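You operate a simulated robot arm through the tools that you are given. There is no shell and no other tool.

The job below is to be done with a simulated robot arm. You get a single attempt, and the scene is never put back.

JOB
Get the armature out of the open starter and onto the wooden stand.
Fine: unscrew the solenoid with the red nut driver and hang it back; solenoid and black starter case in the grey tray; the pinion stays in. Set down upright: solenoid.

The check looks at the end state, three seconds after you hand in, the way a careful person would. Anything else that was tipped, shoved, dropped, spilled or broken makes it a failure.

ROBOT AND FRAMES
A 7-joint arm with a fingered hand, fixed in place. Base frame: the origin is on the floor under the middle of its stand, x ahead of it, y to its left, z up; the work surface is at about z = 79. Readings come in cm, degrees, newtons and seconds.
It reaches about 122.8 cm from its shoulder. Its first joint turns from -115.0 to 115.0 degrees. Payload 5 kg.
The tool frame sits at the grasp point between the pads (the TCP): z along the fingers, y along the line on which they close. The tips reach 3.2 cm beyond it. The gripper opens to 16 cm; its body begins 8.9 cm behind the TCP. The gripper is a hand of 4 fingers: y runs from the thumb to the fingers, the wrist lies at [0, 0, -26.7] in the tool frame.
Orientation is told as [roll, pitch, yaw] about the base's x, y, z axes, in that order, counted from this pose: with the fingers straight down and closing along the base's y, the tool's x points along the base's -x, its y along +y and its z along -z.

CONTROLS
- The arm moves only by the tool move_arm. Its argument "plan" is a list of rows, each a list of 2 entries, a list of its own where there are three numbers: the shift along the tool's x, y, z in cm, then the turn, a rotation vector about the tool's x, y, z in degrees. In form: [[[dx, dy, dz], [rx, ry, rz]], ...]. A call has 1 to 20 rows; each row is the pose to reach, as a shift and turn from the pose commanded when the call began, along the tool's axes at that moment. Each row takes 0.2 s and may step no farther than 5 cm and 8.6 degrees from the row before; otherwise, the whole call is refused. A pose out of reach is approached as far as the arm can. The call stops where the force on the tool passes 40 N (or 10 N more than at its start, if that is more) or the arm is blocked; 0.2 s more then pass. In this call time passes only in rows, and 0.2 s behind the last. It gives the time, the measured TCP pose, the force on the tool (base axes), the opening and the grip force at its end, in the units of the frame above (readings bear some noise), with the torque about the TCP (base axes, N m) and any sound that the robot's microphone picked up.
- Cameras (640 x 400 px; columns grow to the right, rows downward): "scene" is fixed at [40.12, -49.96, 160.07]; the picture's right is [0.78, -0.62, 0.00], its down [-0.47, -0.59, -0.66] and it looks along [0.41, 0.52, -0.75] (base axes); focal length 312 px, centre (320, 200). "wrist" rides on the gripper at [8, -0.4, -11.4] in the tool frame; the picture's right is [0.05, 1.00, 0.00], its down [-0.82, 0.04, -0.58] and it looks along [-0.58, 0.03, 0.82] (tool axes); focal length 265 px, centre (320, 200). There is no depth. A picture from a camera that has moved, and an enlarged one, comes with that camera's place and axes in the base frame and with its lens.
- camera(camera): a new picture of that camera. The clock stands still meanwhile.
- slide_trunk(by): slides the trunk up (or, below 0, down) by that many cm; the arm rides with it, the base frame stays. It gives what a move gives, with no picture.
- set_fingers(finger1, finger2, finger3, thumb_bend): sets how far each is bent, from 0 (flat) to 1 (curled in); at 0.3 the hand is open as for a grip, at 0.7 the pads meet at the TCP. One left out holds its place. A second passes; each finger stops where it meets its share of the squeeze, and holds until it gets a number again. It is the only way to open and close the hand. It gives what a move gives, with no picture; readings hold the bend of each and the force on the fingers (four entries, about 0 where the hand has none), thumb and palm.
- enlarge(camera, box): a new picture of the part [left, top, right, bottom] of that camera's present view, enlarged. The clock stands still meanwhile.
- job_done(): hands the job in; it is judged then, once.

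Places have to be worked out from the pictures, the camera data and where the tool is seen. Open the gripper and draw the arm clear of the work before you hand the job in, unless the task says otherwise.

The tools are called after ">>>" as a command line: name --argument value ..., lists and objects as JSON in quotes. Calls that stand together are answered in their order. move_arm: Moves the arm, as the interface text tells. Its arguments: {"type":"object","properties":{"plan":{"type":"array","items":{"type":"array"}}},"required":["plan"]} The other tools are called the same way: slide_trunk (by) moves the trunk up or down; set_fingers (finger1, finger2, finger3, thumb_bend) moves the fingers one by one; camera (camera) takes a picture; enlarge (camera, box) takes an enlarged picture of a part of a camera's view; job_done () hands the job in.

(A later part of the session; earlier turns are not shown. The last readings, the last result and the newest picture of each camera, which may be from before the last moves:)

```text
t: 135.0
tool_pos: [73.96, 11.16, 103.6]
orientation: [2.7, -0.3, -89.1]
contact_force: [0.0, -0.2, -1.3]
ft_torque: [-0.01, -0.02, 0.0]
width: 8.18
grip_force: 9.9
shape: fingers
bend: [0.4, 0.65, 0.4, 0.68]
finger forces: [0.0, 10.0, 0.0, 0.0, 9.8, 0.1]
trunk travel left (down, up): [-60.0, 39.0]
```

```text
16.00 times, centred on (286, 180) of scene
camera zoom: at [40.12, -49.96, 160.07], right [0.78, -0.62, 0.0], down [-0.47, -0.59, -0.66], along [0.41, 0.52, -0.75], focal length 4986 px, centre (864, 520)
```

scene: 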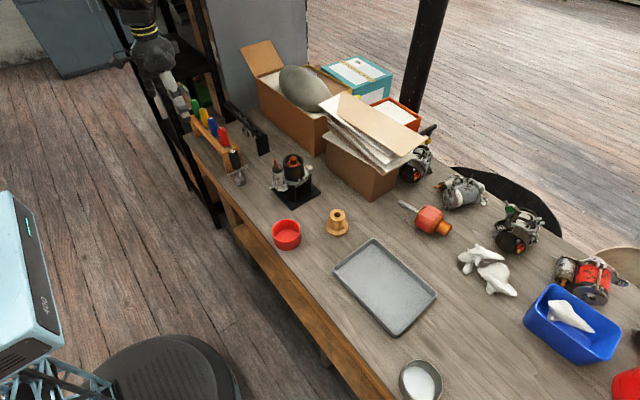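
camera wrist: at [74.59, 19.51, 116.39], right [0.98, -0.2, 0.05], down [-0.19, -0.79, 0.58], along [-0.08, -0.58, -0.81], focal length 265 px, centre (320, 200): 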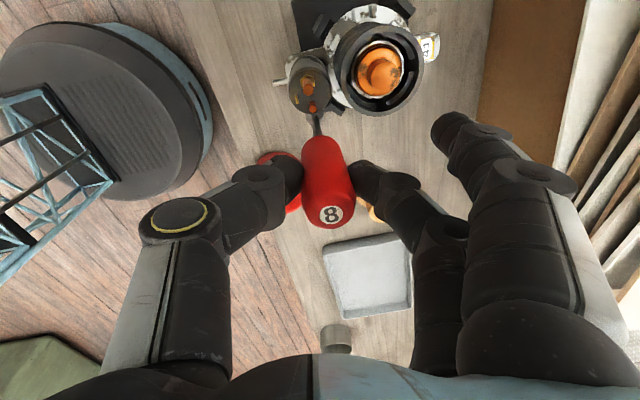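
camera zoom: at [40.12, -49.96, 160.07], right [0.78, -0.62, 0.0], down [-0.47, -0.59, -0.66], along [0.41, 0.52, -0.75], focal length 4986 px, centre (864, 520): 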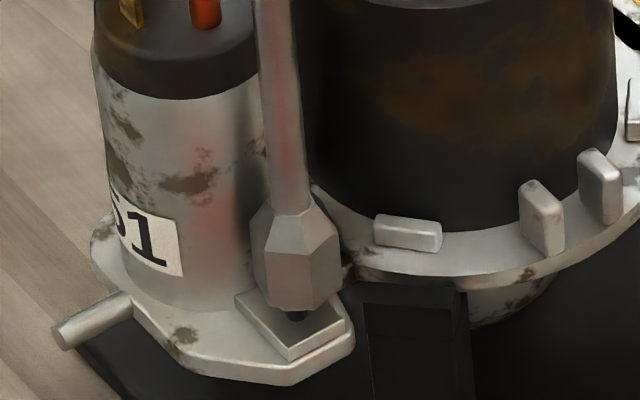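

The head is inside the socket again. Another stroke of 160°.

>>> move_arm --plan '[[[-0.037, -0.009, 0.0], [-0.02, 0.42, -7.99]], [[-0.075, -0.012, 0.0], [-0.04, 0.83, -15.98]], [[-0.113, -0.01, -0.01], [-0.06, 1.25, -23.97]], [[-0.15, -0.003, -0.01], [-0.08, 1.66, -31.96]], [[-0.186, 0.009, -0.02], [-0.1, 2.08, -39.94]], [[-0.22, 0.027, -0.02], [-0.12, 2.5, -47.93]], [[-0.251, 0.048, -0.03], [-0.14, 2.91, -55.92]], [[-0.279, 0.074, -0.03], [-0.16, 3.33, -63.91]], [[-0.303, 0.104, -0.04], [-0.18, 3.74, -71.9]], [[-0.322, 0.136, -0.04], [-0.2, 4.16, -79.89]], [[-0.337, 0.171, -0.05], [-0.22, 4.58, -87.88]], [[-0.347, 0.208, -0.05], [-0.24, 4.99, -95.87]], [[-0.352, 0.245, -0.06], [-0.26, 5.41, -103.85]], [[-0.351, 0.283, -0.06], [-0.28, 5.82, -111.84]], [[-0.345, 0.321, -0.07], [-0.3, 6.24, -119.83]], [[-0.334, 0.357, -0.07], [-0.32, 6.66, -127.82]], [[-0.318, 0.391, -0.08], [-0.34, 7.07, -135.81]], [[-0.298, 0.423, -0.08], [-0.36, 7.49, -143.8]], [[-0.273, 0.452, -0.09], [-0.38, 7.9, -151.79]], [[-0.244, 0.477, -0.09], [-0.4, 8.32, -159.78]]]'

>>> enlarge --camera "scene" --box '[276, 168, 296, 192]'

>>> move_arm --plan '[[[-0.037, -0.009, -0.01], [-0.02, 0.42, -7.99]], [[-0.075, -0.012, -0.02], [-0.04, 0.83, -15.98]], [[-0.113, -0.01, -0.02], [-0.06, 1.25, -23.97]], [[-0.15, -0.003, -0.03], [-0.08, 1.66, -31.96]], [[-0.186, 0.009, -0.04], [-0.1, 2.08, -39.94]], [[-0.22, 0.027, -0.05], [-0.12, 2.5, -47.93]], [[-0.251, 0.048, -0.05], [-0.14, 2.91, -55.92]], [[-0.279, 0.074, -0.06], [-0.16, 3.33, -63.91]]]'

>>> move_arm --plan '[[[0, 0, -1.1], [0, 0, 0]], [[0, 0, -2.0], [0, 0, 0]], [[0.035, 0.014, -2.0], [0.02, -0.42, 7.99]], [[0.069, 0.032, -2.0], [0.04, -0.83, 15.98]], [[0.099, 0.055, -2.0], [0.06, -1.25, 23.97]], [[0.126, 0.082, -2.0], [0.08, -1.66, 31.96]], [[0.148, 0.112, -2.0], [0.1, -2.08, 39.94]], [[0.167, 0.146, -2.0], [0.12, -2.5, 47.93]], [[0.18, 0.181, -2.0], [0.14, -2.91, 55.92]], [[0.189, 0.218, -2.0], [0.16, -3.33, 63.91]], [[0.192, 0.256, -2.0], [0.18, -3.74, 71.9]], [[0.19, 0.294, -2.0], [0.2, -4.16, 79.89]], [[0.183, 0.331, -2.0], [0.22, -4.58, 87.88]], [[0.17, 0.367, -2.0], [0.24, -4.99, 95.87]], [[0.153, 0.401, -2.0], [0.26, -5.41, 103.85]], [[0.131, 0.432, -2.0], [0.28, -5.82, 111.84]], [[0.105, 0.459, -2.0], [0.3, -6.24, 119.83]], [[0.076, 0.483, -2.0], [0.32, -6.66, 127.82]], [[0.043, 0.503, -2.0], [0.34, -7.07, 135.81]]]'

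>>> enlarge --camera "scene" --box '[276, 168, 296, 192]'

>>> enlarge --camera "wrist" --box '[300, 85, 340, 125]'

```text
t: 139.2
tool_pos: [74.47, 10.82, 103.59]
orientation: [3.2, 0.2, 71.0]
contact_force: [0.0, 0.5, -0.6]
ft_torque: [0.02, 0.07, 0.01]
width: 8.18
grip_force: 9.5
shape: fingers
bend: [0.4, 0.65, 0.4, 0.68]
finger forces: [0.0, 10.1, 0.0, 0.0, 9.7, 0.1]
trunk travel left (down, up): [-60.0, 39.0]
```

```text
16.00 times, centred on (286, 180) of scene
camera zoom: at [40.12, -49.96, 160.07], right [0.78, -0.62, 0.0], down [-0.47, -0.59, -0.66], along [0.41, 0.52, -0.75], focal length 4986 px, centre (864, 520)
```

zoom: 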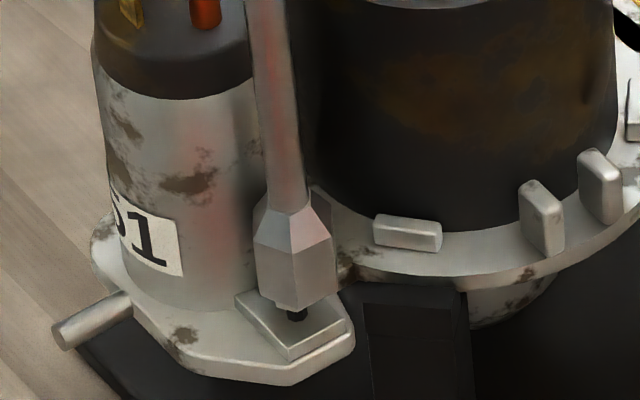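

```text
t: 141.0
tool_pos: [74.59, 11.18, 103.72]
orientation: [3.3, -0.1, 135.0]
contact_force: [-0.6, -0.3, -0.6]
ft_torque: [0.01, 0.03, 0.02]
width: 8.18
grip_force: 10.6
shape: fingers
bend: [0.4, 0.65, 0.4, 0.68]
finger forces: [0.0, 10.6, 0.1, 0.0, 10.2, 0.0]
trunk travel left (down, up): [-60.0, 39.0]
```

```text
t: 145.0
tool_pos: [74.34, 11.02, 105.72]
orientation: [2.8, 0.2, -1.2]
contact_force: [-0.1, -0.9, -0.6]
ft_torque: [0.02, 0.01, -0.01]
width: 8.19
grip_force: 9.8
shape: fingers
bend: [0.4, 0.65, 0.4, 0.68]
finger forces: [0.1, 10.0, 0.1, 0.1, 10.0, 0.0]
trunk travel left (down, up): [-60.0, 39.0]
```

```text
16.00 times, centred on (286, 180) of scene
camera zoom: at [40.12, -49.96, 160.07], right [0.78, -0.62, 0.0], down [-0.47, -0.59, -0.66], along [0.41, 0.52, -0.75], focal length 4986 px, centre (864, 520)
```

zoom: 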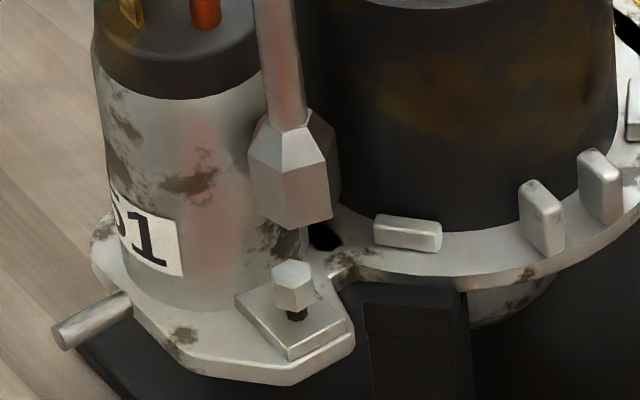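

```text
10.00 times, centred on (320, 105) of wrist
camera zoom: at [66.12, 10.09, 116.96], right [-0.03, 1.0, 0.05], down [0.82, 0.0, 0.58], along [0.58, 0.06, -0.82], focal length 2654 px, centre (320, 1150)
```

zoom: 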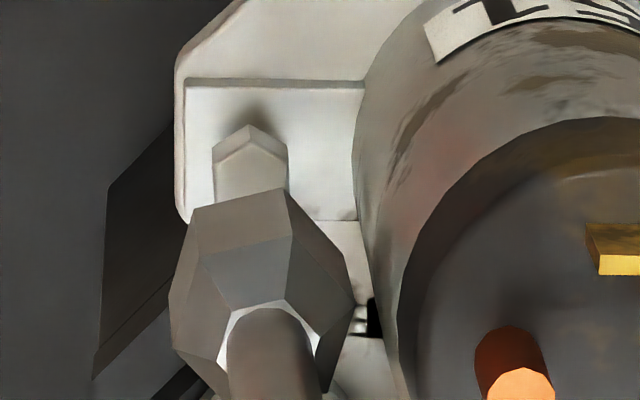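

The bolt turns freely and rises no further – it is backed out of its thread. I take the driver back: raise it, carry it over the rack and turn to yaw −90.

>>> move_arm --plan '[[[0, 0.14, -2.8], [0, 0, 0]], [[0, 0.28, -5.6], [0, 0, 0]], [[0, 0.42, -8.29], [0, 0, 0]], [[0.6, 3.05, -8.16], [0.02, -0.42, 8.06]], [[1.21, 5.69, -8.02], [0.04, -0.84, 16.1]], [[1.82, 8.32, -7.89], [0.06, -1.26, 24.2]], [[2.42, 10.95, -7.76], [0.08, -1.68, 32.2]], [[3.03, 13.59, -7.63], [0.1, -2.1, 40.3]], [[3.63, 16.22, -7.49], [0.12, -2.52, 48.4]], [[4.24, 18.85, -7.36], [0.14, -2.94, 56.4]], [[4.84, 21.48, -7.23], [0.16, -3.36, 64.5]], [[5.45, 24.12, -7.1], [0.18, -3.78, 72.5]], [[6.05, 26.75, -6.96], [0.2, -4.2, 80.6]], [[6.65, 29.38, -6.83], [0.22, -4.62, 88.6]]]'

>>> camera --camera "wrist"

>>> enlarge --camera "scene" --box '[195, 60, 285, 170]'

```text
t: 148.0
tool_pos: [68.24, 40.1, 114.08]
orientation: [2.7, -0.4, -89.9]
contact_force: [0.6, 0.2, -0.8]
ft_torque: [-0.03, -0.02, 0.01]
width: 8.15
grip_force: 9.8
shape: fingers
bend: [0.4, 0.65, 0.4, 0.68]
finger forces: [0.0, 9.9, 0.0, 0.0, 9.8, 0.0]
trunk travel left (down, up): [-60.0, 39.0]
```

```text
taken
camera wrist: at [67.14, 48.24, 125.15], right [1.0, 0.05, 0.05], down [0.01, -0.81, 0.58], along [0.07, -0.58, -0.81], focal length 265 px, centre (320, 200)
```

wrist: 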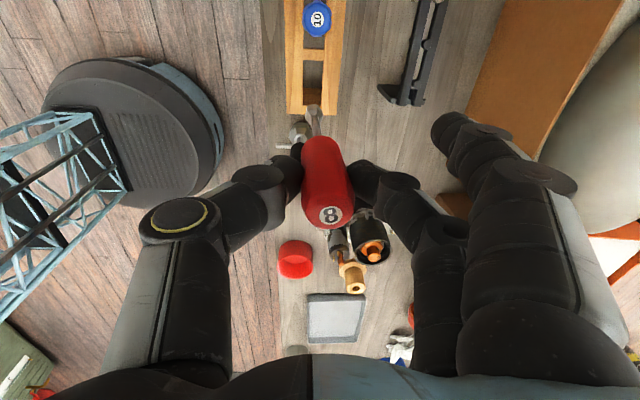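

```text
3.64 times, centred on (240, 115) of scene
camera zoom: at [40.12, -49.96, 160.07], right [0.78, -0.62, 0.0], down [-0.47, -0.59, -0.66], along [0.41, 0.52, -0.75], focal length 1133 px, centre (611, 509)
```

zoom: 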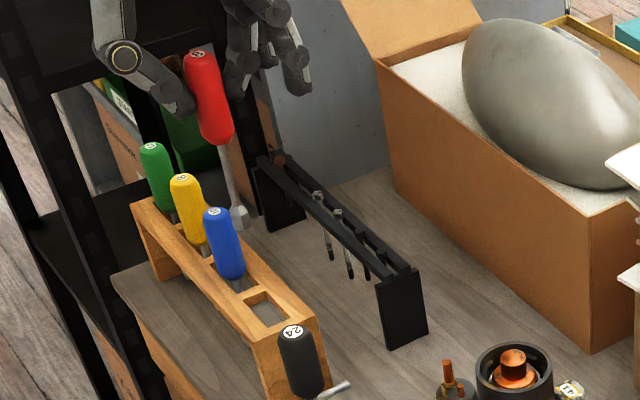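

I zoom in on the socket end against the empty window.

>>> enlarge --camera "wrist" --box '[280, 40, 360, 140]'

>>> enlarge --camera "scene" --box '[220, 90, 270, 150]'

```text
4.00 times, centred on (320, 90) of wrist
camera zoom: at [67.14, 48.24, 125.15], right [1.0, 0.05, 0.05], down [0.01, -0.81, 0.58], along [0.07, -0.58, -0.81], focal length 1062 px, centre (320, 640)
```

zoom: 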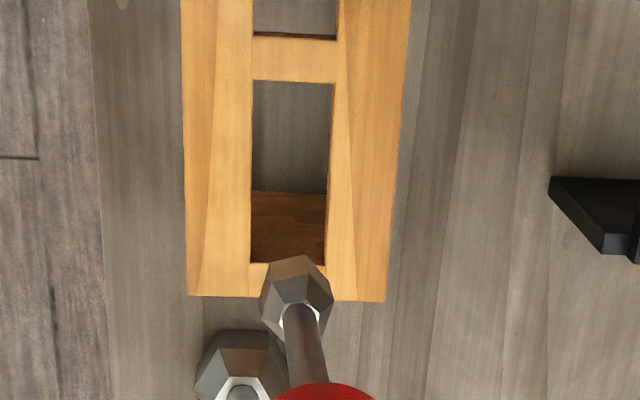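

```text
6.67 times, centred on (245, 120) of scene
camera zoom: at [40.12, -49.96, 160.07], right [0.78, -0.62, 0.0], down [-0.47, -0.59, -0.66], along [0.41, 0.52, -0.75], focal length 2078 px, centre (820, 733)
```

zoom: 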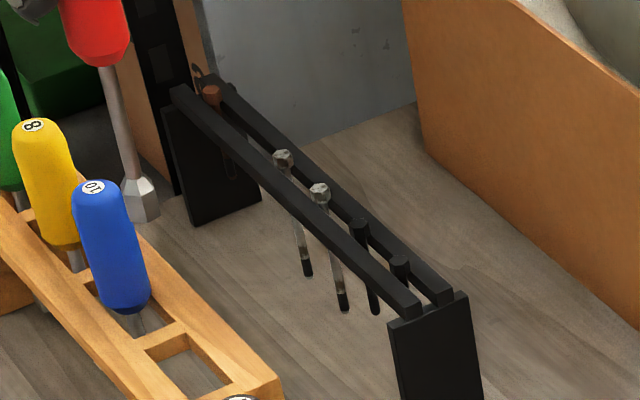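

The tip is at (68.3, 40.1), the window's centre at (68.4, 40.5). I lower 8.8 cm to just above the plate and check.

>>> move_arm --plan '[[[0.1, 0.0, 2], [0, 0, 0]], [[0.1, -0.1, 4], [0, 0, 0]], [[0.1, -0.2, 6], [0, 0, 0]], [[0.1, -0.3, 8], [0, 0, 0]], [[0.1, -0.34, 8.8], [0, 0, 0]]]'

>>> enlarge --camera "wrist" --box '[280, 60, 360, 160]'

>>> enlarge --camera "scene" --box '[215, 110, 265, 165]'

```text
t: 149.2
tool_pos: [68.45, 40.03, 105.19]
orientation: [2.8, -0.4, -89.9]
contact_force: [-0.8, 0.1, -1.5]
ft_torque: [0.01, 0.04, -0.01]
width: 8.16
grip_force: 10.4
shape: fingers
bend: [0.4, 0.65, 0.4, 0.68]
finger forces: [0.0, 9.8, 0.0, 0.0, 9.8, 0.0]
trunk travel left (down, up): [-60.0, 39.0]
```

```text
4.00 times, centred on (320, 110) of wrist
camera zoom: at [67.19, 48.16, 116.25], right [1.0, 0.05, 0.05], down [0.02, -0.81, 0.58], along [0.07, -0.58, -0.81], focal length 1062 px, centre (320, 560)
```

zoom: 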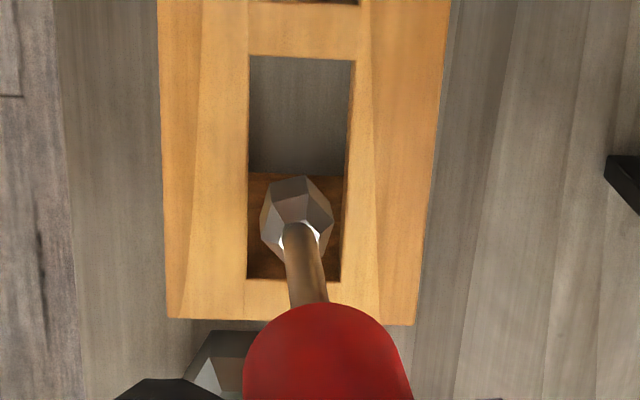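

```text
7.27 times, centred on (240, 138) of scene
camera zoom: at [40.12, -49.96, 160.07], right [0.78, -0.62, 0.0], down [-0.47, -0.59, -0.66], along [0.41, 0.52, -0.75], focal length 2266 px, centre (902, 654)
```

zoom: 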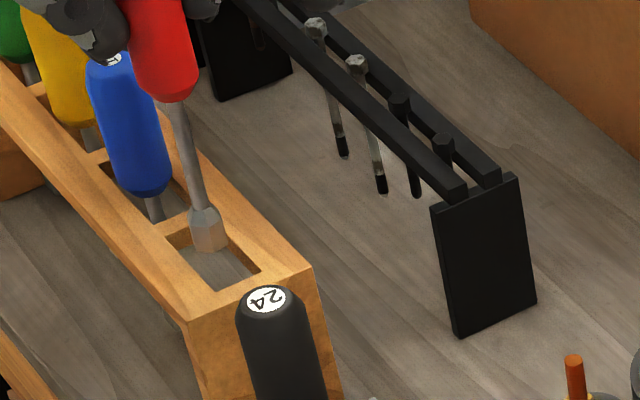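

The tip is centred in the window. I lower the driver through it.

>>> move_arm --plan '[[[0, -0.05, 1], [0, 0, 0]], [[0, -0.1, 2], [0, 0, 0]], [[0, -0.15, 3], [0, 0, 0]], [[0, -0.2, 4], [0, 0, 0]], [[0, -0.25, 5], [0, 0, 0]], [[0, -0.3, 6], [0, 0, 0]], [[0, -0.35, 7], [0, 0, 0]], [[0, -0.4, 8], [0, 0, 0]], [[0, -0.45, 9], [0, 0, 0]]]'

>>> enlarge --camera "wrist" --box '[250, 60, 390, 240]'

>>> enlarge --camera "scene" --box '[205, 100, 265, 170]'

```text
t: 151.2
tool_pos: [68.29, 40.08, 96.25]
orientation: [2.7, -0.4, -89.8]
contact_force: [-0.2, -0.2, -1.6]
ft_torque: [0.02, 0.01, 0.02]
width: 8.15
grip_force: 9.6
shape: fingers
bend: [0.4, 0.65, 0.4, 0.68]
finger forces: [0.0, 9.8, 0.0, 0.0, 9.8, 0.1]
trunk travel left (down, up): [-60.0, 39.0]
```

```text
2.22 times, centred on (320, 150) of wrist
camera zoom: at [67.16, 48.09, 107.37], right [1.0, 0.05, 0.05], down [0.02, -0.81, 0.58], along [0.07, -0.58, -0.81], focal length 590 px, centre (320, 311)
```

zoom: 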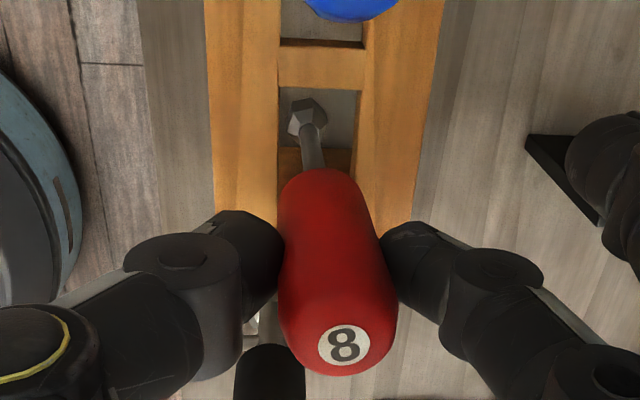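

```text
5.71 times, centred on (235, 135) of scene
camera zoom: at [40.12, -49.96, 160.07], right [0.78, -0.62, 0.0], down [-0.47, -0.59, -0.66], along [0.41, 0.52, -0.75], focal length 1781 px, centre (806, 571)
```

zoom: 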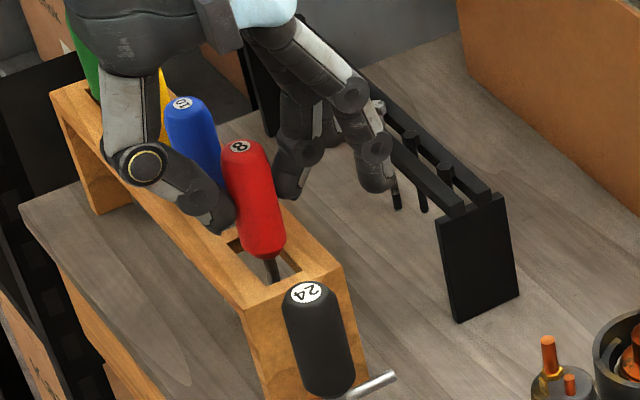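

The handle's shoulder is ~1 cm above the plate and centred on the window (x≈68.41). I lower until it seats.

>>> move_arm --plan '[[[0, -0.015, 0.3], [0, 0, 0]], [[0, -0.03, 0.6], [0, 0, 0]], [[0, -0.045, 0.9], [0, 0, 0]], [[0, -0.055, 1.1], [0, 0, 0]]]'

>>> enlarge --camera "scene" --box '[215, 110, 255, 160]'

```text
t: 152.2
tool_pos: [68.24, 40.05, 95.1]
orientation: [2.9, -0.3, -89.9]
contact_force: [-2.4, -1.8, 7.7]
ft_torque: [-0.02, 0.01, -0.02]
width: 8.17
grip_force: 11.8
shape: fingers
bend: [0.4, 0.65, 0.4, 0.68]
finger forces: [0.0, 10.8, 0.0, 0.0, 13.1, 0.1]
trunk travel left (down, up): [-60.0, 39.0]
```

```text
8.00 times, centred on (235, 135) of scene
camera zoom: at [40.12, -49.96, 160.07], right [0.78, -0.62, 0.0], down [-0.47, -0.59, -0.66], along [0.41, 0.52, -0.75], focal length 2493 px, centre (1000, 720)
```

zoom: 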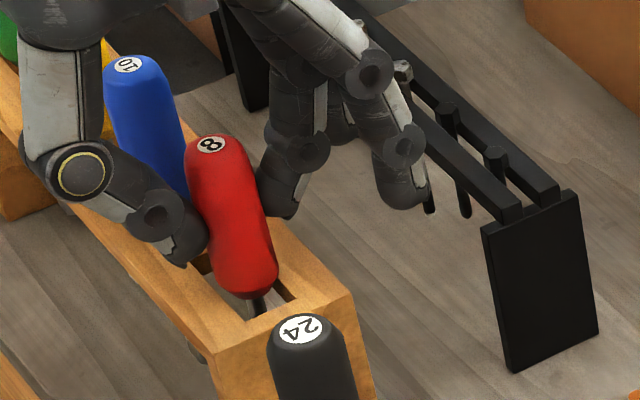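

Seated with 7.7 N. I ease the grip in small symmetric steps so that it stays upright.

>>> set_fingers --finger2 0.66 --thumb_bend 0.68

>>> set_fingers --finger2 0.63 --thumb_bend 0.66

>>> enlarge --camera "wrist" --box '[250, 60, 390, 240]'

>>> enlarge --camera "scene" --box '[215, 110, 255, 160]'

```text
t: 153.2
tool_pos: [68.23, 40.1, 95.16]
orientation: [2.7, -0.4, -89.9]
contact_force: [-3.6, -0.2, 8.4]
ft_torque: [0.02, 0.09, -0.03]
width: 8.22
grip_force: 6.1
shape: fingers
bend: [0.4, 0.64, 0.4, 0.67]
finger forces: [0.1, 4.5, 0.1, 0.1, 7.4, 0.0]
trunk travel left (down, up): [-60.0, 39.0]
```

```text
t: 154.2
tool_pos: [68.31, 40.03, 95.1]
orientation: [2.7, -0.4, -89.9]
contact_force: [-0.3, -0.3, 0.3]
ft_torque: [0.0, -0.02, 0.01]
width: 8.26
grip_force: 1.5
shape: fingers
bend: [0.4, 0.62, 0.4, 0.66]
finger forces: [0.1, 1.4, 0.1, 0.0, 1.9, 0.0]
trunk travel left (down, up): [-60.0, 39.0]
```

```text
2.22 times, centred on (320, 150) of wrist
camera zoom: at [67.15, 48.06, 106.26], right [1.0, 0.05, 0.05], down [0.02, -0.81, 0.58], along [0.07, -0.58, -0.81], focal length 590 px, centre (320, 311)
```

zoom: 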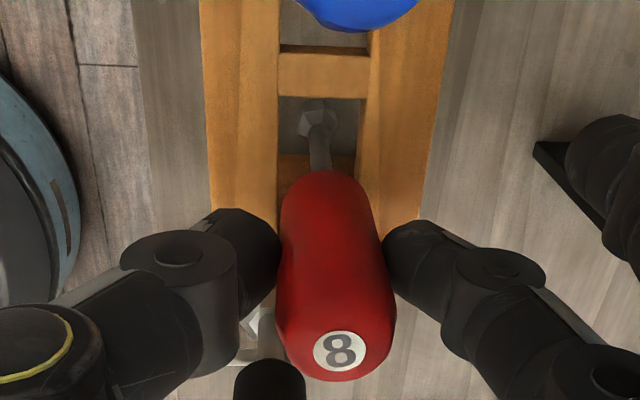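

```text
8.00 times, centred on (235, 135) of scene
camera zoom: at [40.12, -49.96, 160.07], right [0.78, -0.62, 0.0], down [-0.47, -0.59, -0.66], along [0.41, 0.52, -0.75], focal length 2493 px, centre (1000, 720)
```

zoom: 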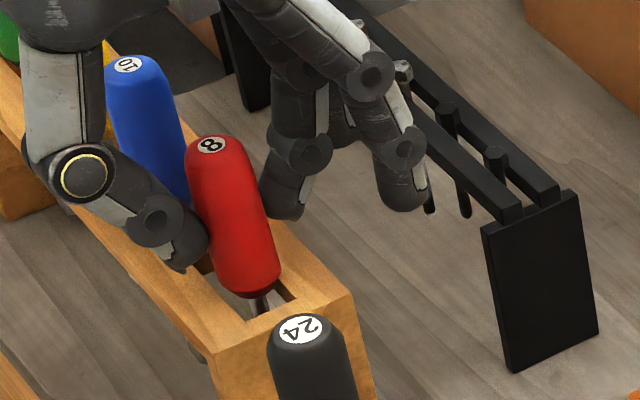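

Nearly released and it rests on the plate. I open further step by step.

>>> set_fingers --finger2 0.61 --thumb_bend 0.645

>>> set_fingers --finger2 0.58 --thumb_bend 0.61

>>> enlarge --camera "wrist" --box '[250, 60, 390, 240]'

>>> enlarge --camera "scene" --box '[215, 110, 255, 160]'

```text
t: 155.2
tool_pos: [68.3, 39.96, 95.05]
orientation: [2.7, -0.4, -89.9]
contact_force: [-1.1, 0.0, -0.1]
ft_torque: [0.02, 0.03, -0.01]
width: 8.41
grip_force: 0.1
shape: fingers
bend: [0.4, 0.61, 0.4, 0.64]
finger forces: [0.1, 0.0, 0.1, 0.0, 0.4, 0.1]
trunk travel left (down, up): [-60.0, 39.0]
```

```text
t: 156.2
tool_pos: [68.35, 40.08, 95.0]
orientation: [2.7, -0.4, -89.9]
contact_force: [-0.8, 0.2, -0.3]
ft_torque: [-0.02, -0.02, 0.03]
width: 9.0
grip_force: 0.6
shape: fingers
bend: [0.4, 0.57, 0.4, 0.61]
finger forces: [0.0, 0.0, 0.1, 0.0, 0.4, 0.1]
trunk travel left (down, up): [-60.0, 39.0]
```

```text
2.22 times, centred on (320, 150) of wrist
camera zoom: at [67.15, 48.07, 106.27], right [1.0, 0.05, 0.05], down [0.02, -0.81, 0.58], along [0.07, -0.58, -0.81], focal length 590 px, centre (320, 311)
```

zoom: 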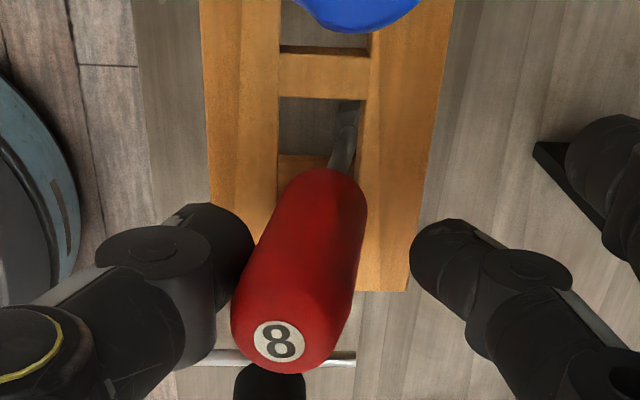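

```text
8.00 times, centred on (235, 135) of scene
camera zoom: at [40.12, -49.96, 160.07], right [0.78, -0.62, 0.0], down [-0.47, -0.59, -0.66], along [0.41, 0.52, -0.75], focal length 2493 px, centre (1000, 720)
```

zoom: 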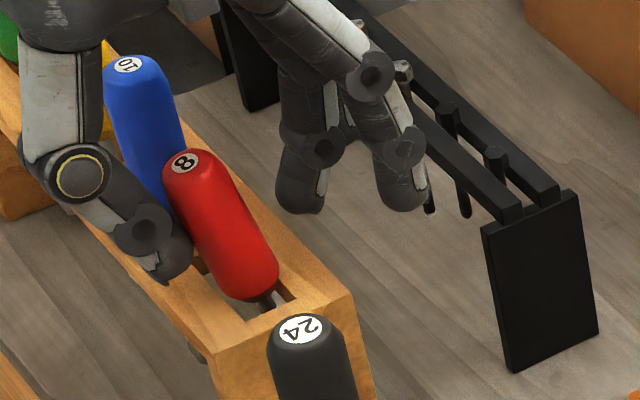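

It leans to the thumb when released. I look closely at how the untouched blue and yellow drivers hang, to copy that.

>>> enlarge --camera "scene" --box '[196, 95, 240, 150]'

>>> enlarge --camera "wrist" --box '[230, 0, 410, 120]'

```text
7.27 times, centred on (218, 122) of scene
camera zoom: at [40.12, -49.96, 160.07], right [0.78, -0.62, 0.0], down [-0.47, -0.59, -0.66], along [0.41, 0.52, -0.75], focal length 2266 px, centre (1062, 764)
```

zoom: 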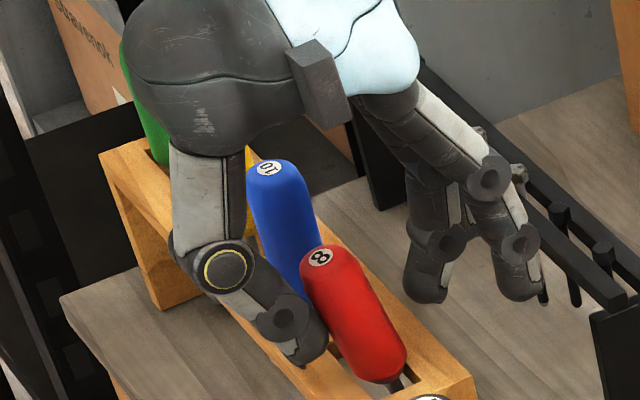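

```text
3.33 times, centred on (320, 60) of wrist
camera zoom: at [67.15, 48.07, 106.27], right [1.0, 0.05, 0.05], down [0.02, -0.81, 0.58], along [0.07, -0.58, -0.81], focal length 885 px, centre (320, 667)
```

zoom: 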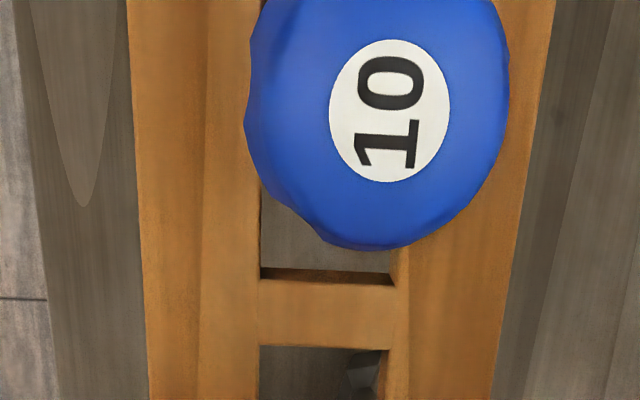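

I zoom in below the rack's front rail, where the hex ends of the drivers should be visible, to see whether they stand on the table.

>>> enlarge --camera "scene" --box '[205, 135, 245, 175]'

>>> enlarge --camera "scene" --box '[185, 110, 225, 160]'

```text
10.00 times, centred on (225, 155) of scene
camera zoom: at [40.12, -49.96, 160.07], right [0.78, -0.62, 0.0], down [-0.47, -0.59, -0.66], along [0.41, 0.52, -0.75], focal length 3116 px, centre (1270, 650)
```

zoom: 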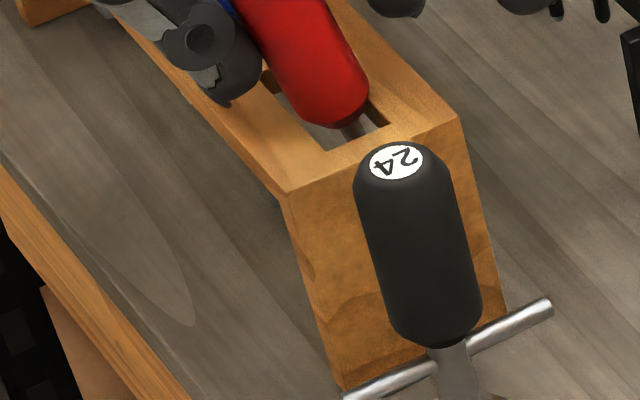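

```text
8.00 times, centred on (205, 135) of scene
camera zoom: at [40.12, -49.96, 160.07], right [0.78, -0.62, 0.0], down [-0.47, -0.59, -0.66], along [0.41, 0.52, -0.75], focal length 2493 px, centre (1240, 720)
```

zoom: 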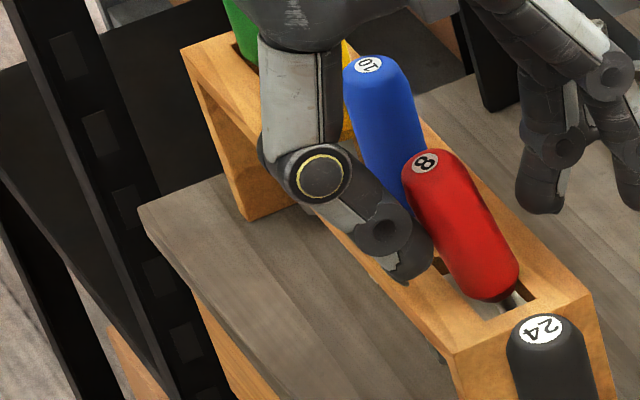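

I zoom in at maximum on the visible hex ends under the front rail to see whether they touch the table.

>>> enlarge --camera "scene" --box '[206, 145, 236, 170]'

>>> enlarge --camera "scene" --box '[186, 125, 226, 160]'

```text
16.00 times, centred on (221, 158) of scene
camera zoom: at [40.12, -49.96, 160.07], right [0.78, -0.62, 0.0], down [-0.47, -0.59, -0.66], along [0.41, 0.52, -0.75], focal length 4986 px, centre (1904, 880)
```

zoom: 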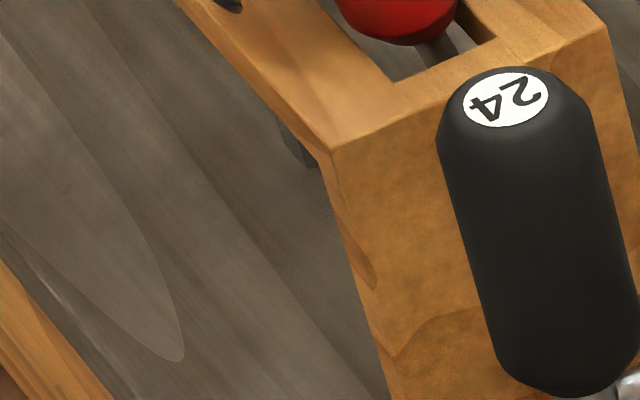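

```text
11.43 times, centred on (206, 142) of scene
camera zoom: at [40.12, -49.96, 160.07], right [0.78, -0.62, 0.0], down [-0.47, -0.59, -0.66], along [0.41, 0.52, -0.75], focal length 3562 px, centre (1623, 857)
```

zoom: 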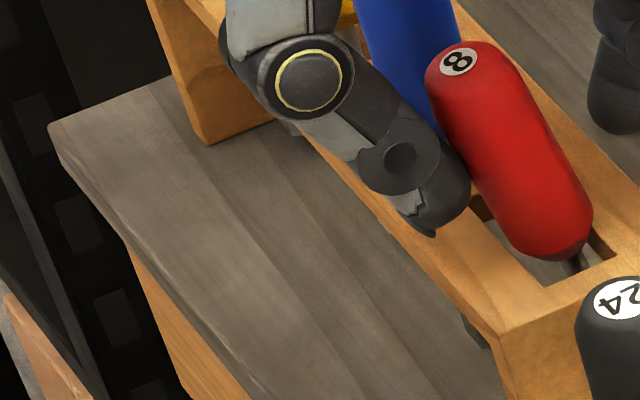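

It hangs by the handle's shoulder on the two rails. When seated, the rail pushed the handle toward −x, so it sat too far to +x. I regrip it upright, lift 1 cm, shift −x a little and set it down again.

>>> set_fingers --finger2 0.61 --thumb_bend 0.64

>>> set_fingers --finger2 0.64 --thumb_bend 0.665

>>> enlarge --camera "wrist" --box '[250, 60, 390, 240]'

```text
t: 157.2
tool_pos: [68.34, 40.02, 95.08]
orientation: [2.7, -0.4, -90.0]
contact_force: [-0.9, 0.0, -0.2]
ft_torque: [-0.01, 0.01, 0.02]
width: 8.47
grip_force: 0.4
shape: fingers
bend: [0.4, 0.61, 0.4, 0.64]
finger forces: [0.1, 0.0, 0.1, 0.0, 0.3, 0.0]
trunk travel left (down, up): [-60.0, 39.0]
```

```text
t: 158.2
tool_pos: [68.37, 40.05, 95.09]
orientation: [2.7, -0.3, -89.9]
contact_force: [-0.9, -0.3, -0.3]
ft_torque: [0.06, 0.01, 0.0]
width: 8.27
grip_force: 1.9
shape: fingers
bend: [0.4, 0.62, 0.4, 0.65]
finger forces: [0.0, 1.8, 0.1, 0.0, 1.9, 0.0]
trunk travel left (down, up): [-60.0, 39.0]
```

```text
2.22 times, centred on (320, 150) of wrist
camera zoom: at [67.15, 48.07, 106.26], right [1.0, 0.05, 0.05], down [0.02, -0.81, 0.58], along [0.07, -0.58, -0.81], focal length 590 px, centre (320, 311)
```

zoom: 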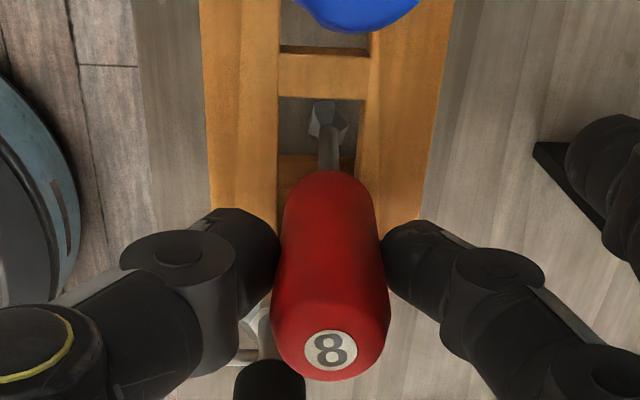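

Almost upright again (about 3° of lean). I tighten the grip.

>>> set_fingers --finger2 0.74 --thumb_bend 0.69

>>> set_fingers --finger2 0.84 --thumb_bend 0.715

>>> enlarge --camera "wrist" --box '[250, 60, 390, 240]'

```text
t: 159.2
tool_pos: [68.26, 39.99, 95.09]
orientation: [2.7, -0.5, -89.9]
contact_force: [-0.1, 0.0, 1.0]
ft_torque: [0.01, -0.01, 0.03]
width: 8.28
grip_force: 8.0
shape: fingers
bend: [0.4, 0.63, 0.4, 0.67]
finger forces: [0.0, 8.6, 0.1, 0.0, 8.6, 0.0]
trunk travel left (down, up): [-60.0, 39.0]
```

```text
t: 160.2
tool_pos: [68.32, 40.06, 94.99]
orientation: [2.7, -0.3, -89.9]
contact_force: [0.1, -0.4, -0.4]
ft_torque: [-0.02, 0.04, 0.01]
width: 8.02
grip_force: 8.8
shape: fingers
bend: [0.4, 0.62, 0.4, 0.68]
finger forces: [0.0, 9.0, 0.0, 0.1, 9.0, 0.1]
trunk travel left (down, up): [-60.0, 39.0]
```

```text
2.22 times, centred on (320, 150) of wrist
camera zoom: at [67.15, 48.07, 106.26], right [1.0, 0.05, 0.05], down [0.02, -0.81, 0.58], along [0.07, -0.58, -0.81], focal length 590 px, centre (320, 311)
```

zoom: 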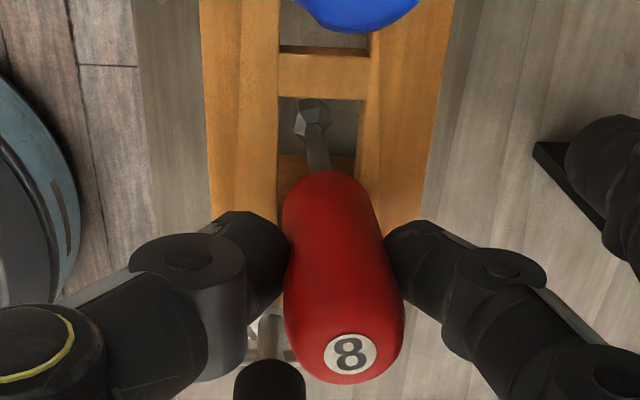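

Upright again. In this view the window's centre is at x≈68.27 while the handle base is at 68.44, so I lift 1.2 cm, shift −0.18 in x, and lower again.

>>> move_arm --plan '[[[0, 0.03, -0.6], [0, 0, 0]], [[0, 0.06, -1.2], [0, 0, 0]], [[0, -0.12, -1.2], [0, 0, 0]]]'

>>> enlarge --camera "wrist" --box '[270, 60, 370, 180]'

```text
t: 161.0
tool_pos: [68.21, 40.09, 96.23]
orientation: [2.7, -0.5, -89.9]
contact_force: [-0.1, 0.0, -1.3]
ft_torque: [-0.01, 0.02, 0.0]
width: 8.03
grip_force: 9.0
shape: fingers
bend: [0.4, 0.62, 0.4, 0.68]
finger forces: [0.0, 8.9, 0.1, 0.0, 9.0, 0.0]
trunk travel left (down, up): [-60.0, 39.0]
```

```text
3.33 times, centred on (320, 120) of wrist
camera zoom: at [66.99, 48.11, 107.44], right [1.0, 0.05, 0.05], down [0.02, -0.81, 0.58], along [0.07, -0.58, -0.81], focal length 885 px, centre (320, 467)
```

zoom: 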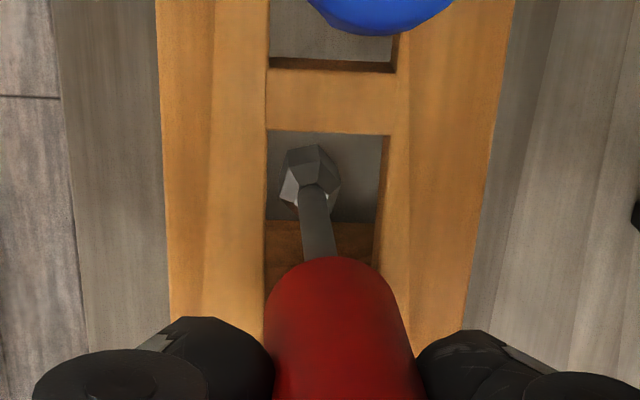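

The handle base is now within ~0.06 cm of the window's centre. I lower it onto the plate.

>>> move_arm --plan '[[[0, -0.02, 0.4], [0, 0, 0]], [[0, -0.04, 0.8], [0, 0, 0]], [[0, -0.05, 1.05], [0, 0, 0]], [[0, -0.06, 1.2], [0, 0, 0]]]'

>>> set_fingers --finger2 0.66 --thumb_bend 0.685

>>> enlarge --camera "wrist" --box '[250, 60, 390, 240]'

```text
t: 162.0
tool_pos: [68.06, 40.12, 95.03]
orientation: [2.7, -0.5, -90.0]
contact_force: [0.0, -0.1, 0.5]
ft_torque: [0.02, 0.02, -0.02]
width: 8.01
grip_force: 9.3
shape: fingers
bend: [0.4, 0.62, 0.4, 0.68]
finger forces: [0.0, 9.1, 0.0, 0.0, 9.4, 0.0]
trunk travel left (down, up): [-60.0, 39.0]
```

```text
t: 163.0
tool_pos: [68.04, 39.96, 94.97]
orientation: [2.7, -0.4, -89.9]
contact_force: [0.3, -0.3, 2.8]
ft_torque: [-0.01, 0.0, 0.02]
width: 8.1
grip_force: 4.3
shape: fingers
bend: [0.4, 0.62, 0.4, 0.67]
finger forces: [0.0, 4.5, 0.1, 0.0, 4.5, 0.0]
trunk travel left (down, up): [-60.0, 39.0]
```

```text
2.22 times, centred on (320, 150) of wrist
camera zoom: at [66.98, 48.11, 106.23], right [1.0, 0.05, 0.05], down [0.02, -0.81, 0.58], along [0.07, -0.58, -0.81], focal length 590 px, centre (320, 311)
```

zoom: 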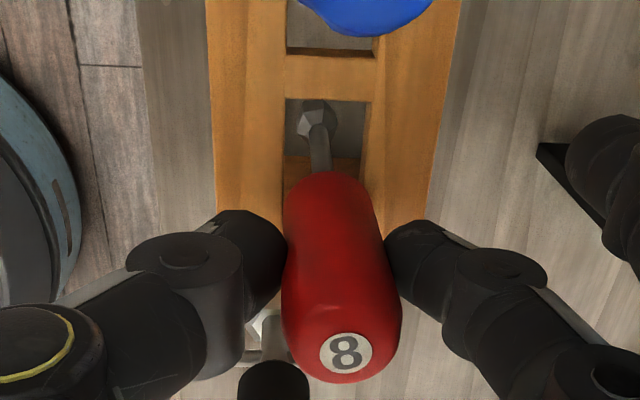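

Only a vertical reaction (2.8 N), no side force. I release gently.

>>> set_fingers --finger2 0.63 --thumb_bend 0.665

>>> set_fingers --finger2 0.61 --thumb_bend 0.65

>>> enlarge --camera "wrist" --box '[250, 60, 390, 240]'

```text
t: 164.0
tool_pos: [68.18, 40.03, 95.03]
orientation: [2.7, -0.5, -89.9]
contact_force: [0.6, -0.6, 2.4]
ft_torque: [-0.01, -0.02, -0.02]
width: 8.18
grip_force: 1.8
shape: fingers
bend: [0.4, 0.62, 0.4, 0.66]
finger forces: [0.0, 2.0, 0.0, 0.1, 1.6, 0.1]
trunk travel left (down, up): [-60.0, 39.0]
```

```text
t: 165.0
tool_pos: [68.09, 40.12, 95.05]
orientation: [2.7, -0.4, -89.9]
contact_force: [0.4, 0.1, -0.4]
ft_torque: [-0.02, 0.0, 0.02]
width: 8.29
grip_force: 0.7
shape: fingers
bend: [0.4, 0.61, 0.4, 0.65]
finger forces: [0.0, 0.3, 0.1, 0.1, 0.2, 0.1]
trunk travel left (down, up): [-60.0, 39.0]
```

```text
2.22 times, centred on (320, 150) of wrist
camera zoom: at [66.98, 48.1, 106.22], right [1.0, 0.05, 0.05], down [0.02, -0.81, 0.58], along [0.07, -0.58, -0.81], focal length 590 px, centre (320, 311)
```

zoom: 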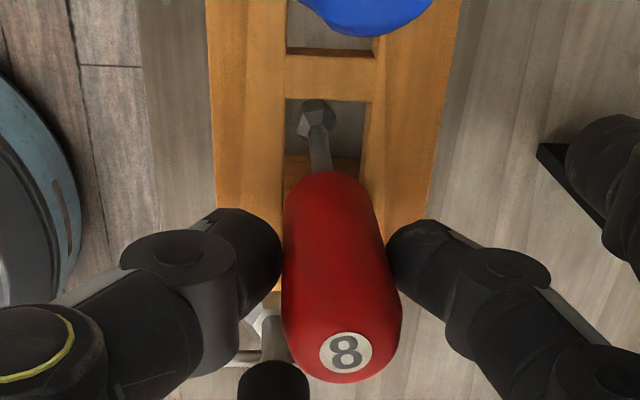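

It stands by itself so far, with only ~0.2 N of contact. I open a bit more.

>>> set_fingers --finger2 0.595 --thumb_bend 0.635

>>> enlarge --camera "wrist" --box '[250, 60, 390, 240]'

```text
t: 166.0
tool_pos: [68.06, 40.03, 95.14]
orientation: [2.7, -0.4, -89.9]
contact_force: [0.0, -0.9, 0.3]
ft_torque: [0.01, 0.04, 0.02]
width: 8.57
grip_force: 0.2
shape: fingers
bend: [0.4, 0.59, 0.4, 0.63]
finger forces: [0.0, 0.0, 0.0, 0.0, 0.1, 0.0]
trunk travel left (down, up): [-60.0, 39.0]
```

```text
2.22 times, centred on (320, 150) of wrist
camera zoom: at [66.98, 48.11, 106.22], right [1.0, 0.05, 0.05], down [0.02, -0.81, 0.58], along [0.07, -0.58, -0.81], focal length 590 px, centre (320, 311)
```

zoom: 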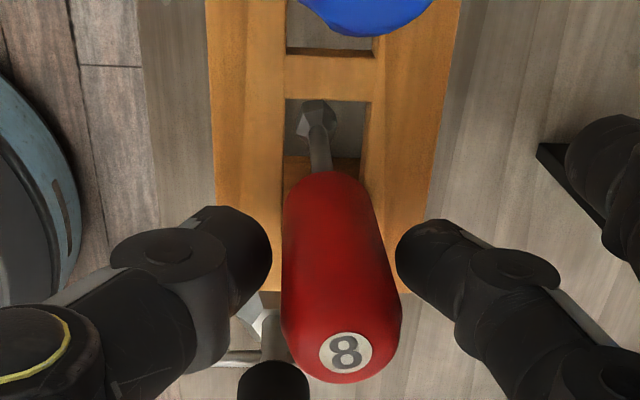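

It stands free and upright. I open wider and raise the hand straight up.

>>> set_fingers --finger1 0.45 --finger2 0.48 --finger3 0.45 --thumb_bend 0.5

>>> move_arm --plan '[[[0, 0.05, -1], [0, 0, 0]], [[0, 0.15, -3], [0, 0, 0]], [[0, 0.3, -6], [0, 0, 0]], [[0, 0.5, -10], [0, 0, 0]], [[0, 0.7, -14], [0, 0, 0]], [[0, 0.9, -18], [0, 0, 0]]]'

>>> enlarge --camera "scene" --box '[190, 90, 270, 180]'

>>> camera --camera "wrist"

```text
t: 167.0
tool_pos: [68.12, 40.06, 95.04]
orientation: [2.7, -0.5, -90.0]
contact_force: [0.7, 0.4, -0.7]
ft_torque: [0.01, -0.03, -0.02]
width: 10.12
grip_force: 0.1
shape: fingers
bend: [0.45, 0.48, 0.45, 0.5]
finger forces: [0.0, 0.1, 0.0, 0.0, 0.0, 0.0]
trunk travel left (down, up): [-60.0, 39.0]
```

```text
t: 168.4
tool_pos: [68.2, 40.04, 113.1]
orientation: [2.8, -0.4, -89.9]
contact_force: [0.1, -0.8, -0.8]
ft_torque: [0.04, 0.04, 0.04]
width: 10.12
grip_force: 0.0
shape: fingers
bend: [0.45, 0.48, 0.45, 0.5]
finger forces: [0.1, 0.1, 0.0, 0.0, 0.1, 0.1]
trunk travel left (down, up): [-60.0, 39.0]
```

```text
4.44 times, centred on (230, 135) of scene
camera zoom: at [40.12, -49.96, 160.07], right [0.78, -0.62, 0.0], down [-0.47, -0.59, -0.66], along [0.41, 0.52, -0.75], focal length 1385 px, centre (720, 489)
```

zoom: 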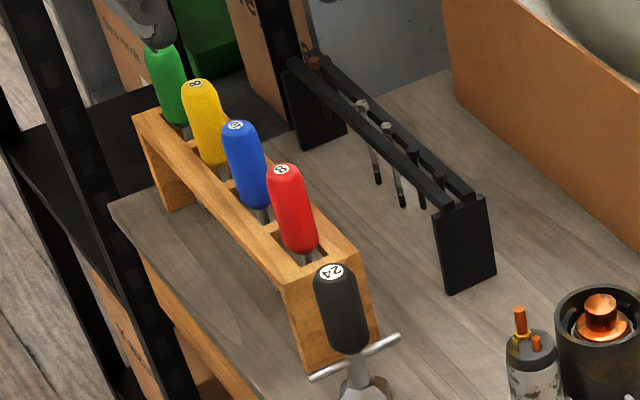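

```text
taken
camera wrist: at [67.03, 48.13, 124.35], right [1.0, 0.05, 0.05], down [0.02, -0.81, 0.58], along [0.07, -0.58, -0.81], focal length 265 px, centre (320, 200)
```

wrist: 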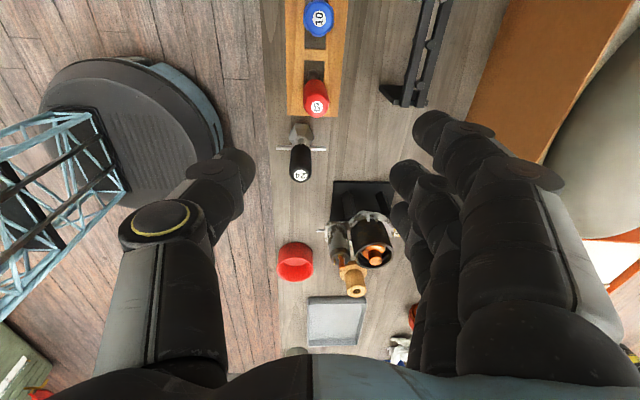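

The red driver hangs upright in its slot like its neighbours. Next the solenoid: I level the hand, turn to yaw 0 and move over it (axis about (73.85, 14.05)).

>>> move_arm --plan '[[[0, 0, 0], [2.75, 0.4, 0]]]'

>>> move_arm --plan '[[[-2.2, 0.5, 0], [0, 0, -7.5]], [[-4.4, 1, 0], [0, 0, -15]], [[-6.6, 1.5, 0], [0, 0, -22.5]], [[-8.8, 2, 0], [0, 0, -30]], [[-11, 2.5, 0], [0, 0, -37.5]], [[-13.2, 3, 0], [0, 0, -45]], [[-15.4, 3.5, 0], [0, 0, -52.5]], [[-17.6, 4, 0], [0, 0, -60]], [[-19.8, 4.5, 0], [0, 0, -67.5]], [[-22, 5, 0], [0, 0, -75]], [[-24, 5.4, 0], [0, 0, -82.5]], [[-26, 5.7, 0], [0, 0, -90]]]'

>>> camera --camera "wrist"

>>> enlarge --camera "wrist" --box '[280, 60, 400, 180]'

```text
t: 168.8
tool_pos: [68.22, 40.23, 113.07]
orientation: [-0.1, 0.1, -89.8]
contact_force: [-0.2, 0.6, -0.6]
ft_torque: [-0.01, -0.01, 0.01]
width: 10.12
grip_force: 0.1
shape: fingers
bend: [0.45, 0.48, 0.45, 0.5]
finger forces: [0.0, 0.1, 0.1, 0.1, 0.0, 0.0]
trunk travel left (down, up): [-60.0, 39.0]
```

```text
t: 171.4
tool_pos: [74.07, 14.07, 113.0]
orientation: [0.1, 0.1, 0.3]
contact_force: [-1.1, -0.4, -0.4]
ft_torque: [0.01, 0.0, -0.01]
width: 10.11
grip_force: 0.1
shape: fingers
bend: [0.45, 0.48, 0.45, 0.5]
finger forces: [0.0, 0.0, 0.0, 0.0, 0.1, 0.0]
trunk travel left (down, up): [-60.0, 39.0]
```

```text
taken
camera wrist: at [65.72, 13.5, 124.35], right [-0.06, 1.0, 0.0], down [0.82, 0.05, 0.58], along [0.58, 0.03, -0.82], focal length 265 px, centre (320, 200)
```

wrist: 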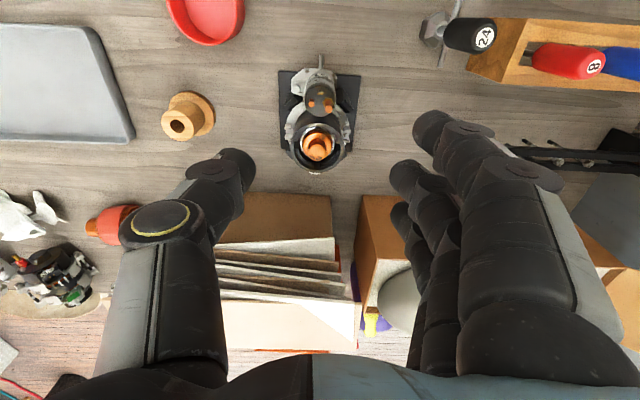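

```text
3.33 times, centred on (340, 120) of wrist
camera zoom: at [65.72, 13.5, 124.35], right [-0.06, 1.0, 0.0], down [0.82, 0.05, 0.58], along [0.58, 0.03, -0.82], focal length 885 px, centre (253, 467)
```

zoom: 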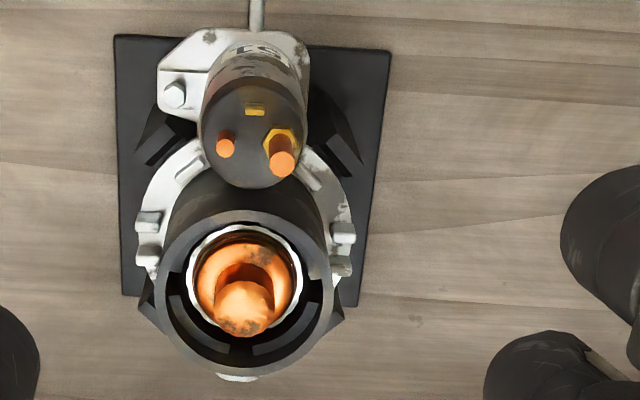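

The solenoid cap's centre is at about (73.8, 13.9). I spread the outer fingers and lower to z≈100 around it.

>>> set_fingers --finger1 0.35 --finger2 0.48 --finger3 0.32 --thumb_bend 0.5

>>> move_arm --plan '[[[0.1, -0.1, 3], [0, 0, 0]], [[0.2, -0.15, 6], [0, 0, 0]], [[0.2, -0.15, 9.5], [0, 0, 0]], [[0.2, -0.15, 13], [0, 0, 0]]]'

>>> camera --camera "wrist"

>>> enlarge --camera "scene" --box '[250, 100, 340, 210]'

```text
t: 172.4
tool_pos: [73.79, 14.1, 113.01]
orientation: [0.0, 0.0, 0.2]
contact_force: [0.0, 0.2, -0.7]
ft_torque: [-0.01, -0.02, 0.02]
width: 12.06
grip_force: 0.0
shape: fingers
bend: [0.35, 0.48, 0.32, 0.5]
finger forces: [0.0, 0.1, 0.0, 0.0, 0.1, 0.1]
trunk travel left (down, up): [-60.0, 39.0]
```

```text
t: 173.4
tool_pos: [73.83, 13.92, 100.14]
orientation: [0.0, 0.1, 0.1]
contact_force: [0.2, 0.4, 0.0]
ft_torque: [0.03, 0.0, 0.01]
width: 12.03
grip_force: 0.0
shape: fingers
bend: [0.35, 0.48, 0.32, 0.5]
finger forces: [0.1, 0.0, 0.0, 0.0, 0.1, 0.1]
trunk travel left (down, up): [-60.0, 39.0]
```

```text
taken
camera wrist: at [65.57, 13.41, 111.3], right [-0.05, 1.0, 0.0], down [0.82, 0.04, 0.58], along [0.58, 0.03, -0.82], focal length 265 px, centre (320, 200)
```

wrist: 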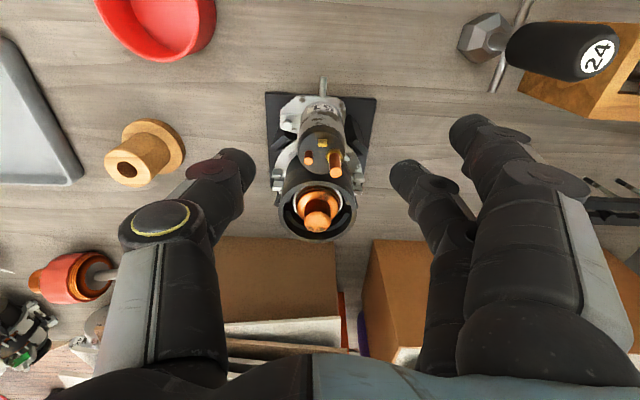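

```text
3.64 times, centred on (295, 155) of scene
camera zoom: at [40.12, -49.96, 160.07], right [0.78, -0.62, 0.0], down [-0.47, -0.59, -0.66], along [0.41, 0.52, -0.75], focal length 1133 px, centre (411, 364)
```

zoom: 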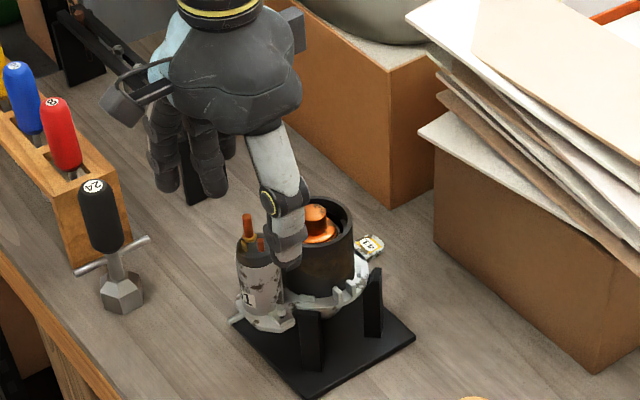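

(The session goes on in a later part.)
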